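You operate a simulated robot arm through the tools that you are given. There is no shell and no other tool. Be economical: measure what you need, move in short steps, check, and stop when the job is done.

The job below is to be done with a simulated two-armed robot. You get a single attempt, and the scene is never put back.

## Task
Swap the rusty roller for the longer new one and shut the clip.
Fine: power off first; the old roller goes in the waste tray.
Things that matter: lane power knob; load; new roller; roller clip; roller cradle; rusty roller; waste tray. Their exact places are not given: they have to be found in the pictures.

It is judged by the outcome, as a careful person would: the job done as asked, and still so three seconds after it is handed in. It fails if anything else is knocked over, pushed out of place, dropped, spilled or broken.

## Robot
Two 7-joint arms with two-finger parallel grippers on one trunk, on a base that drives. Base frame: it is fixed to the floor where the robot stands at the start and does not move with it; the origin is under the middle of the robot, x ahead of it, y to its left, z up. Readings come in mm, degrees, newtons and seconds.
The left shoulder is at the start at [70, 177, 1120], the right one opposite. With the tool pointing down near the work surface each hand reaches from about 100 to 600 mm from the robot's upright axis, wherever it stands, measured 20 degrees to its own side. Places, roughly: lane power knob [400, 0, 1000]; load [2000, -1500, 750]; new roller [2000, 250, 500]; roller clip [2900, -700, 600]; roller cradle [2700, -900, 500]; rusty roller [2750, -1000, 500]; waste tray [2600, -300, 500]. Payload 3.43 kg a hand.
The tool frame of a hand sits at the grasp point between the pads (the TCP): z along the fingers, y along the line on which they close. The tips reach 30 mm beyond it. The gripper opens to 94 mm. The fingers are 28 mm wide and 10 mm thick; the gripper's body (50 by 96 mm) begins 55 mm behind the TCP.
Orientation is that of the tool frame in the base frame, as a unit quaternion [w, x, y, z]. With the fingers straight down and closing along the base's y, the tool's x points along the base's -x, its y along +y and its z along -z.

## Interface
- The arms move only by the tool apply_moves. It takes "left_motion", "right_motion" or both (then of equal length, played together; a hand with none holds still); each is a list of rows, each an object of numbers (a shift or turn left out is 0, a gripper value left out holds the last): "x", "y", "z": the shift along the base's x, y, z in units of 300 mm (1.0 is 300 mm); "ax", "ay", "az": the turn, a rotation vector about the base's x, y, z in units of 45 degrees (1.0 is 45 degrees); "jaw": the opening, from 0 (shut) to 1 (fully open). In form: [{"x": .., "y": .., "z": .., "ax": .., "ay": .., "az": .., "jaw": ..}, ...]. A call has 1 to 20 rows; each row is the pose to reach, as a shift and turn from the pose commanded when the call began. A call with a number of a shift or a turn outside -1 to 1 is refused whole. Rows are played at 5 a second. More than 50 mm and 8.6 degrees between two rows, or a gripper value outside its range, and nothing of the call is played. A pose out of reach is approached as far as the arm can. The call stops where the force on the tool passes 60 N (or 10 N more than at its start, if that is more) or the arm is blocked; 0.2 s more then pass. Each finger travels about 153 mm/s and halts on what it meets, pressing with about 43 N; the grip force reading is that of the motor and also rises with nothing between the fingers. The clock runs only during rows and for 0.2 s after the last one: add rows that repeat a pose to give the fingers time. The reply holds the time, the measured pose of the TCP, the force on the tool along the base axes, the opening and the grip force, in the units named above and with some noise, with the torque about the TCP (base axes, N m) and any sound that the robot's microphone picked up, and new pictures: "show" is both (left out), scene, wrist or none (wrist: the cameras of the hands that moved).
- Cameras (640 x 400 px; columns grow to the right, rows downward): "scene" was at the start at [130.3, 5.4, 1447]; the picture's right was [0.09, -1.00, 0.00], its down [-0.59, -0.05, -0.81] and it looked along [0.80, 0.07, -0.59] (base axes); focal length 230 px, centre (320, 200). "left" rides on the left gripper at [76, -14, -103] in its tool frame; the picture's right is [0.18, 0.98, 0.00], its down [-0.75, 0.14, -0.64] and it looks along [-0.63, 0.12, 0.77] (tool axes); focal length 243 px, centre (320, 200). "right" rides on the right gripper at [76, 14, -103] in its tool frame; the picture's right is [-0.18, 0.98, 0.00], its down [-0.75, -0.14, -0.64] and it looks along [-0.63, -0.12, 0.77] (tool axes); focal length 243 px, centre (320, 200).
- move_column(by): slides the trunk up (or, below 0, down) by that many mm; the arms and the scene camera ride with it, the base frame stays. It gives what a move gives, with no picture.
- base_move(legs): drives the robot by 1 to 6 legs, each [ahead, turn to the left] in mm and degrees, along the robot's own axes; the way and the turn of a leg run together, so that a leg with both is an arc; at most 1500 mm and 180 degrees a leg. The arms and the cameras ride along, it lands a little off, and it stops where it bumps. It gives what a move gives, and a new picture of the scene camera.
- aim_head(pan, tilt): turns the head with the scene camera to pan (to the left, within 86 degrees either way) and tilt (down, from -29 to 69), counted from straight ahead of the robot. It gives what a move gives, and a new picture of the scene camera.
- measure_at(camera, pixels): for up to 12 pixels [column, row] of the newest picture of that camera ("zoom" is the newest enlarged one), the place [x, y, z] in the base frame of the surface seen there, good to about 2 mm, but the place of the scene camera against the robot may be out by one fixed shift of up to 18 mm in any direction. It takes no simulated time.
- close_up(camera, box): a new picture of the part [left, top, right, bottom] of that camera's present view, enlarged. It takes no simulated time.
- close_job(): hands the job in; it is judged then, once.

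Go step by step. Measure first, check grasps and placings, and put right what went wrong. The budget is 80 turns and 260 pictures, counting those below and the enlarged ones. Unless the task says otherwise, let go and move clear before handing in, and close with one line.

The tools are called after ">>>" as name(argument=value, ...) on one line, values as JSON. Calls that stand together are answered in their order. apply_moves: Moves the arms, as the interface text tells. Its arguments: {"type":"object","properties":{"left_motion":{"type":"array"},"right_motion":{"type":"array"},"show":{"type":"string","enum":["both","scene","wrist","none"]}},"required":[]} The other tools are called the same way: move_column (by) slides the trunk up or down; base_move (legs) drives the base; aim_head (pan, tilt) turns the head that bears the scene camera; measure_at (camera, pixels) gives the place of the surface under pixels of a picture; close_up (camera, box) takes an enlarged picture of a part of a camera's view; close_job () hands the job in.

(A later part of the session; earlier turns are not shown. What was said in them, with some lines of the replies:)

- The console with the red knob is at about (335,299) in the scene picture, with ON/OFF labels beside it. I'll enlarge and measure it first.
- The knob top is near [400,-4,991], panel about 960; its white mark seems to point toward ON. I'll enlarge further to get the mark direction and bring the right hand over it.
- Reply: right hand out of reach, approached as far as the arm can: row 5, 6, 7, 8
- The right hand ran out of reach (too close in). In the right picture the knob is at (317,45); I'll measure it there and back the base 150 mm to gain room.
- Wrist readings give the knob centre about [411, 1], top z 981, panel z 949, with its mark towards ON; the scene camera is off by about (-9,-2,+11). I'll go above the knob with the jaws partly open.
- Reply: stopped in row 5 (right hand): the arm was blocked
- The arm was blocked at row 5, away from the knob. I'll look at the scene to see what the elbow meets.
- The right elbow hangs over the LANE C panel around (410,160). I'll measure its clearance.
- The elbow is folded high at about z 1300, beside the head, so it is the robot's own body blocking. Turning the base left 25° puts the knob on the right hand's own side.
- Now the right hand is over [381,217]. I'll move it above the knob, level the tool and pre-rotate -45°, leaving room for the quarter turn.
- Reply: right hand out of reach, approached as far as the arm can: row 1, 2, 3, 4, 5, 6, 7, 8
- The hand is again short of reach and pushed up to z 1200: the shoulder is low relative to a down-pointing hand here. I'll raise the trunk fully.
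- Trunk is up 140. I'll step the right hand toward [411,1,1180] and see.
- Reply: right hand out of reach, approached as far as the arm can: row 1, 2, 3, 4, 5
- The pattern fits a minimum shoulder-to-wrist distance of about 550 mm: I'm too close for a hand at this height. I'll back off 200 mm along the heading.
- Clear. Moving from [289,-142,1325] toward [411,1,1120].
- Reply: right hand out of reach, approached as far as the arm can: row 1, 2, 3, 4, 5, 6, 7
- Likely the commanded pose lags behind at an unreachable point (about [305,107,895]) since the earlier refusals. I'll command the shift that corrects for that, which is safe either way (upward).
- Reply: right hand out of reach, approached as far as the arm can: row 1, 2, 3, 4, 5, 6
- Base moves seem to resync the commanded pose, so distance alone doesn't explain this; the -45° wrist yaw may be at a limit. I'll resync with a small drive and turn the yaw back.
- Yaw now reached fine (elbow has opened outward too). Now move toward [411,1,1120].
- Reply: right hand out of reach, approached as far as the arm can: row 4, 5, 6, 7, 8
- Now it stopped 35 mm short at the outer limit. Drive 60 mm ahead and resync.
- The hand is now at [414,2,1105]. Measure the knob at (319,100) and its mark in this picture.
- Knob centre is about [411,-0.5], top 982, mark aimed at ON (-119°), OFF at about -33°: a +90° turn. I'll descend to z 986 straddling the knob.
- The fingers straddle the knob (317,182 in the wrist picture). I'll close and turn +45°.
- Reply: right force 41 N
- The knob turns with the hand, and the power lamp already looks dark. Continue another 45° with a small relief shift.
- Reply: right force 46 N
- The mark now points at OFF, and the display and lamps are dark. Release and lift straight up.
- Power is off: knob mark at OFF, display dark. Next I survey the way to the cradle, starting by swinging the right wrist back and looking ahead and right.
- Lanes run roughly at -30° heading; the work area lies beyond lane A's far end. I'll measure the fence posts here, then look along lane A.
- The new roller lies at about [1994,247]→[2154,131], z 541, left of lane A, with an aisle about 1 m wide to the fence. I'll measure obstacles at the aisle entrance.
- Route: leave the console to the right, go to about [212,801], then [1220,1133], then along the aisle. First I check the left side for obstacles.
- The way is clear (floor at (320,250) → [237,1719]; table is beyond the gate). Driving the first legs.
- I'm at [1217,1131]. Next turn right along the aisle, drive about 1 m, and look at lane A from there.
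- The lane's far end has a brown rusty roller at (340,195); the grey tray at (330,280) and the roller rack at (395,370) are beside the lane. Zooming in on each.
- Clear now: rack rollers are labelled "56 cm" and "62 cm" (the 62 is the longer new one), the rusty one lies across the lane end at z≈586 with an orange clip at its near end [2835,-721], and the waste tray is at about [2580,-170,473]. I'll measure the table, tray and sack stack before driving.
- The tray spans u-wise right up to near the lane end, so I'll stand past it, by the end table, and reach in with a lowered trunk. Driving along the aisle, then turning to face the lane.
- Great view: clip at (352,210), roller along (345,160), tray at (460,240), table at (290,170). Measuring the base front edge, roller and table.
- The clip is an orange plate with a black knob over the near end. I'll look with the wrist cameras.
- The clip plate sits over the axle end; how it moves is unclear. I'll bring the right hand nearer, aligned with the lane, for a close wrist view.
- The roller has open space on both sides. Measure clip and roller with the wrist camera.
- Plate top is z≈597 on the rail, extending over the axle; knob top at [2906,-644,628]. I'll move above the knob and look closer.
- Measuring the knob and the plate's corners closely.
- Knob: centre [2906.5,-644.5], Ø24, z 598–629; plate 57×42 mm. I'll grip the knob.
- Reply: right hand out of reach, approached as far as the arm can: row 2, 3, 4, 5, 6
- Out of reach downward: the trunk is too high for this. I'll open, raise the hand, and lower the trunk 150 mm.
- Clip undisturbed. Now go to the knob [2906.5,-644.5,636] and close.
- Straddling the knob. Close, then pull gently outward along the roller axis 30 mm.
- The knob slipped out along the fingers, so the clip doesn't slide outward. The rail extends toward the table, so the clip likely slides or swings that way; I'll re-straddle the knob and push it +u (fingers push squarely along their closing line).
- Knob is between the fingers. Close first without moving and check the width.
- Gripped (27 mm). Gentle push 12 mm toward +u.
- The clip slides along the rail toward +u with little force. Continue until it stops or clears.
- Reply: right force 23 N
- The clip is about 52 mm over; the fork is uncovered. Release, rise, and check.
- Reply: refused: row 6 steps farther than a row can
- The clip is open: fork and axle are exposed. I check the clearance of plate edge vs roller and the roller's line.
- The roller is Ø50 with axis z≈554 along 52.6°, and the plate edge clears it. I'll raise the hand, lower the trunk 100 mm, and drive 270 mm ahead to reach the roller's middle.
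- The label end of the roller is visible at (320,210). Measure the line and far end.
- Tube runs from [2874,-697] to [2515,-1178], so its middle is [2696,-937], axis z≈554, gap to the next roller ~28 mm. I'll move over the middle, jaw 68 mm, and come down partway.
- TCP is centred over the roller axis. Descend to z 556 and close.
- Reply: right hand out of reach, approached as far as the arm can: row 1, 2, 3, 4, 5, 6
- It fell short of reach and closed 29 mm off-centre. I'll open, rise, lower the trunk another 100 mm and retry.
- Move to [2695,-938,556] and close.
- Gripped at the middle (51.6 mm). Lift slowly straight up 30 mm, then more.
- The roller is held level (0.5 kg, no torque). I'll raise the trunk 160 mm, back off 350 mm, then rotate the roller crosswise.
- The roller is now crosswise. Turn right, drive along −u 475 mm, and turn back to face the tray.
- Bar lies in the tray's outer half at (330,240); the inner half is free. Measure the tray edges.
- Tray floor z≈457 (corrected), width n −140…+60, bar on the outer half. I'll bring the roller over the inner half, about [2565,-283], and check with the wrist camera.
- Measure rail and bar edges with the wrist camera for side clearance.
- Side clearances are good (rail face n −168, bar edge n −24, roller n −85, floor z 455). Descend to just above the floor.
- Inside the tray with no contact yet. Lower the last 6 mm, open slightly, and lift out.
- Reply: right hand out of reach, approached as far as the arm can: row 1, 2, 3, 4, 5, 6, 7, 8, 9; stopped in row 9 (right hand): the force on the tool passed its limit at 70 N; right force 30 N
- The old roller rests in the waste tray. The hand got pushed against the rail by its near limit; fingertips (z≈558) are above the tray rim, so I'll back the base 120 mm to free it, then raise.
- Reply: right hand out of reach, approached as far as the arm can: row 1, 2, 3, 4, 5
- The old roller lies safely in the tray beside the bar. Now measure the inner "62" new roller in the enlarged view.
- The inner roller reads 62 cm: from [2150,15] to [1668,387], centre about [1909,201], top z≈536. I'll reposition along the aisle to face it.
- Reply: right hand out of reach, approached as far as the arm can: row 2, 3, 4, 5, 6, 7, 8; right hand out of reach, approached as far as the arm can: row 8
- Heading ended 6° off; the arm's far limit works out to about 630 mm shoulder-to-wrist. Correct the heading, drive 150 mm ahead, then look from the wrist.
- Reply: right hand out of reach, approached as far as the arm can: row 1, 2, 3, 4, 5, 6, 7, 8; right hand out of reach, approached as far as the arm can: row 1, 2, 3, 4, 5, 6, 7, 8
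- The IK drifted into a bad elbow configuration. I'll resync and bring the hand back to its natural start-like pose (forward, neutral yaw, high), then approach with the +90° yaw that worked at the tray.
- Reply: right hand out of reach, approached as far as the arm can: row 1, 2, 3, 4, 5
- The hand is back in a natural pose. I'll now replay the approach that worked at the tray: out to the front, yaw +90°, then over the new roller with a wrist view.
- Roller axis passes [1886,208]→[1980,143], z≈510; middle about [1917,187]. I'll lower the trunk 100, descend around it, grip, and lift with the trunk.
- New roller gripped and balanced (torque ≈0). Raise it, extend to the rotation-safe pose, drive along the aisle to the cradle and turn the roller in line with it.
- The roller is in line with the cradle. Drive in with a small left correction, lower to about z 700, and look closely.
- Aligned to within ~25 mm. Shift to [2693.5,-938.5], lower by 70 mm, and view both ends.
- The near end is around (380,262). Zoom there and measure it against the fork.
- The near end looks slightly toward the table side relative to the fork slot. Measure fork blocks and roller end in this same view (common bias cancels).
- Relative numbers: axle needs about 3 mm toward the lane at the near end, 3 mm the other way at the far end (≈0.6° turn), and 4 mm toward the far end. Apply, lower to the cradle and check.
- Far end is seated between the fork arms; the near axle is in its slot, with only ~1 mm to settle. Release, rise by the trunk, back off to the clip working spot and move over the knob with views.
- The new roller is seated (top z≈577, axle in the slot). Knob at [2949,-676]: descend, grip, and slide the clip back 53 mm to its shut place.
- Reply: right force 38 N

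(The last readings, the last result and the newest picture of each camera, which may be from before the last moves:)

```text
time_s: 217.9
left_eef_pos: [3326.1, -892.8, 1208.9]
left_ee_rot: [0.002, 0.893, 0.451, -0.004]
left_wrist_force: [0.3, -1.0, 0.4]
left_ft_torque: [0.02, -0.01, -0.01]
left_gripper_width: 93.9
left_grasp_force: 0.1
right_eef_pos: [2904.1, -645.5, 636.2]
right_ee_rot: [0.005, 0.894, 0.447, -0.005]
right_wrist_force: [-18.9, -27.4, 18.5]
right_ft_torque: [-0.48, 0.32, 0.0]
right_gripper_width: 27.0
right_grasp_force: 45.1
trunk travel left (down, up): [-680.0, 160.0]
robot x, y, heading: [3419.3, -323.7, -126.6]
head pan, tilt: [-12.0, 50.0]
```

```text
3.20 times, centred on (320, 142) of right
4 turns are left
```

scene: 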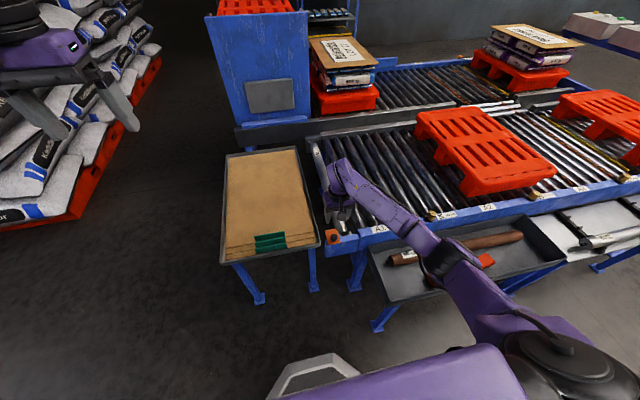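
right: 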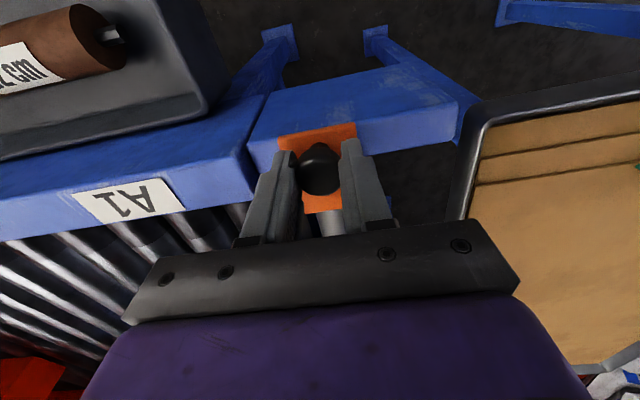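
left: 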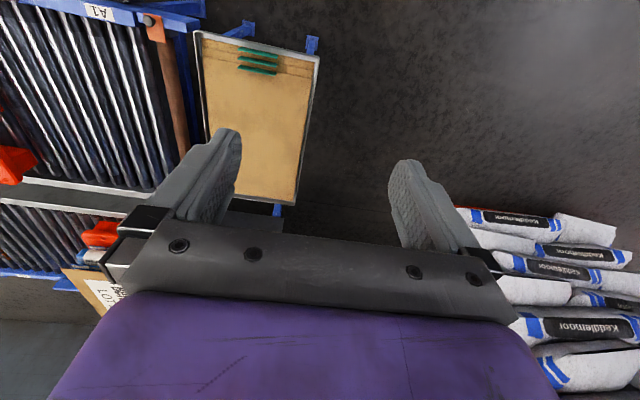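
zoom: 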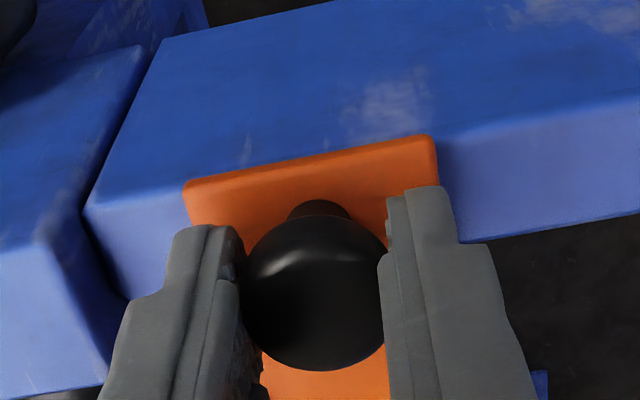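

The clip is back where it began ([2904,-645]). Release, rise clear, and check clip, roller and tray.

>>> apply_moves(right_motion=[{"jaw": 0.6}, {"jaw": 0.6}, {"jaw": 0.6}, {"z": 0.12}, {"z": 0.25}, {"z": 0.37}, {"z": 0.5}, {"z": 0.62}], show="both")

>>> close_up(camera="right", box=[240, 40, 400, 140])

>>> close_up(camera="scene", box=[280, 120, 580, 300])

>>> measure_at(camera="right", pixels=[[314, 70], [318, 80], [322, 90], [310, 90], [330, 120], [320, 130], [335, 150], [340, 180]])

```text
time_s: 219.7
left_eef_pos: [3325.7, -890.5, 1209.4]
left_ee_rot: [0.002, 0.893, 0.45, -0.005]
left_wrist_force: [0.3, -0.4, -0.4]
left_ft_torque: [0.02, 0.0, 0.05]
left_gripper_width: 94.0
left_grasp_force: 0.0
right_eef_pos: [2906.1, -644.9, 821.1]
right_ee_rot: [0.003, 0.895, 0.446, -0.003]
right_wrist_force: [-0.5, -0.1, 1.0]
right_ft_torque: [0.03, 0.02, 0.02]
right_gripper_width: 56.7
right_grasp_force: 0.1
trunk travel left (down, up): [-680.0, 160.0]
robot x, y, heading: [3420.2, -323.8, -126.8]
head pan, tilt: [-12.0, 50.0]
```

scene: 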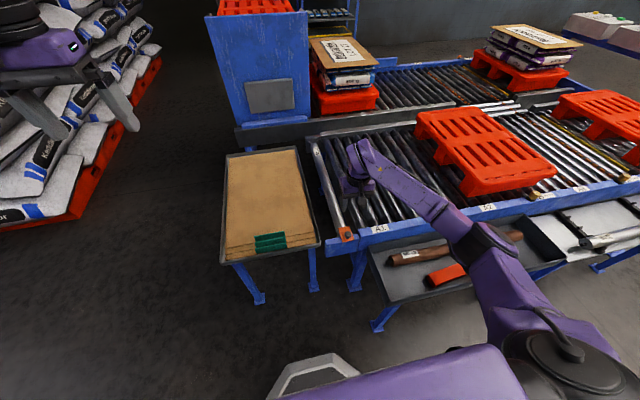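
right: 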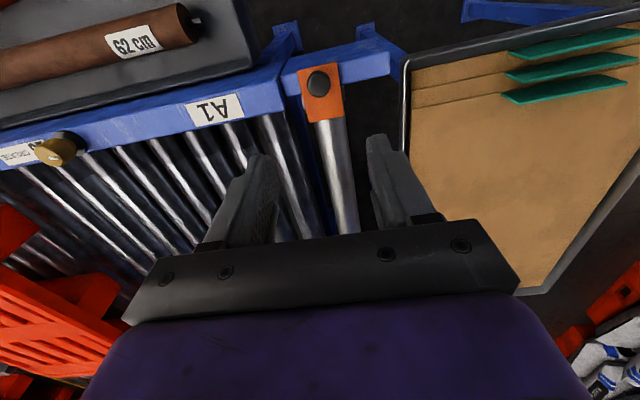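

```text
4.00 times, centred on (320, 90) of right
```

zoom: 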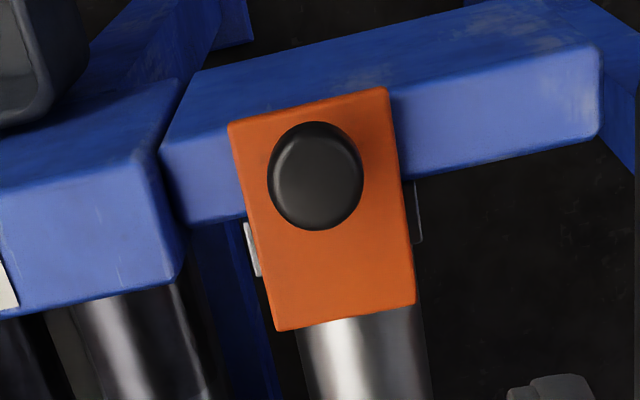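

```text
2.13 times, centred on (430, 210) of scene
```

zoom: 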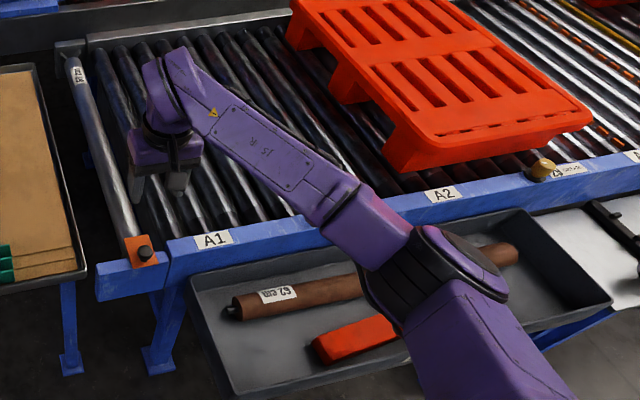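

```text
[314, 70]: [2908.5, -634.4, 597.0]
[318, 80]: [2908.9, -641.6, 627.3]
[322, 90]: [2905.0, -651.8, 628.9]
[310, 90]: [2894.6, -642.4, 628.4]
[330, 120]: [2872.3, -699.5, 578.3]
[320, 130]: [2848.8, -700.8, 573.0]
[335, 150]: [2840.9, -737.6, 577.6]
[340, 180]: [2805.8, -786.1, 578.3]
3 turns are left
```

The clip covers the axle as it did at the start, the new 62 cm roller sits at z≈578 in both forks, the old roller lies in the waste tray, and both hands are clear. Handing in.

>>> close_job()

```text
The job is handed in.
```

The rusty roller is swapped for the new 62 cm one and the clip is shut over its axle; the lane power is off and the old roller is in the waste tray.
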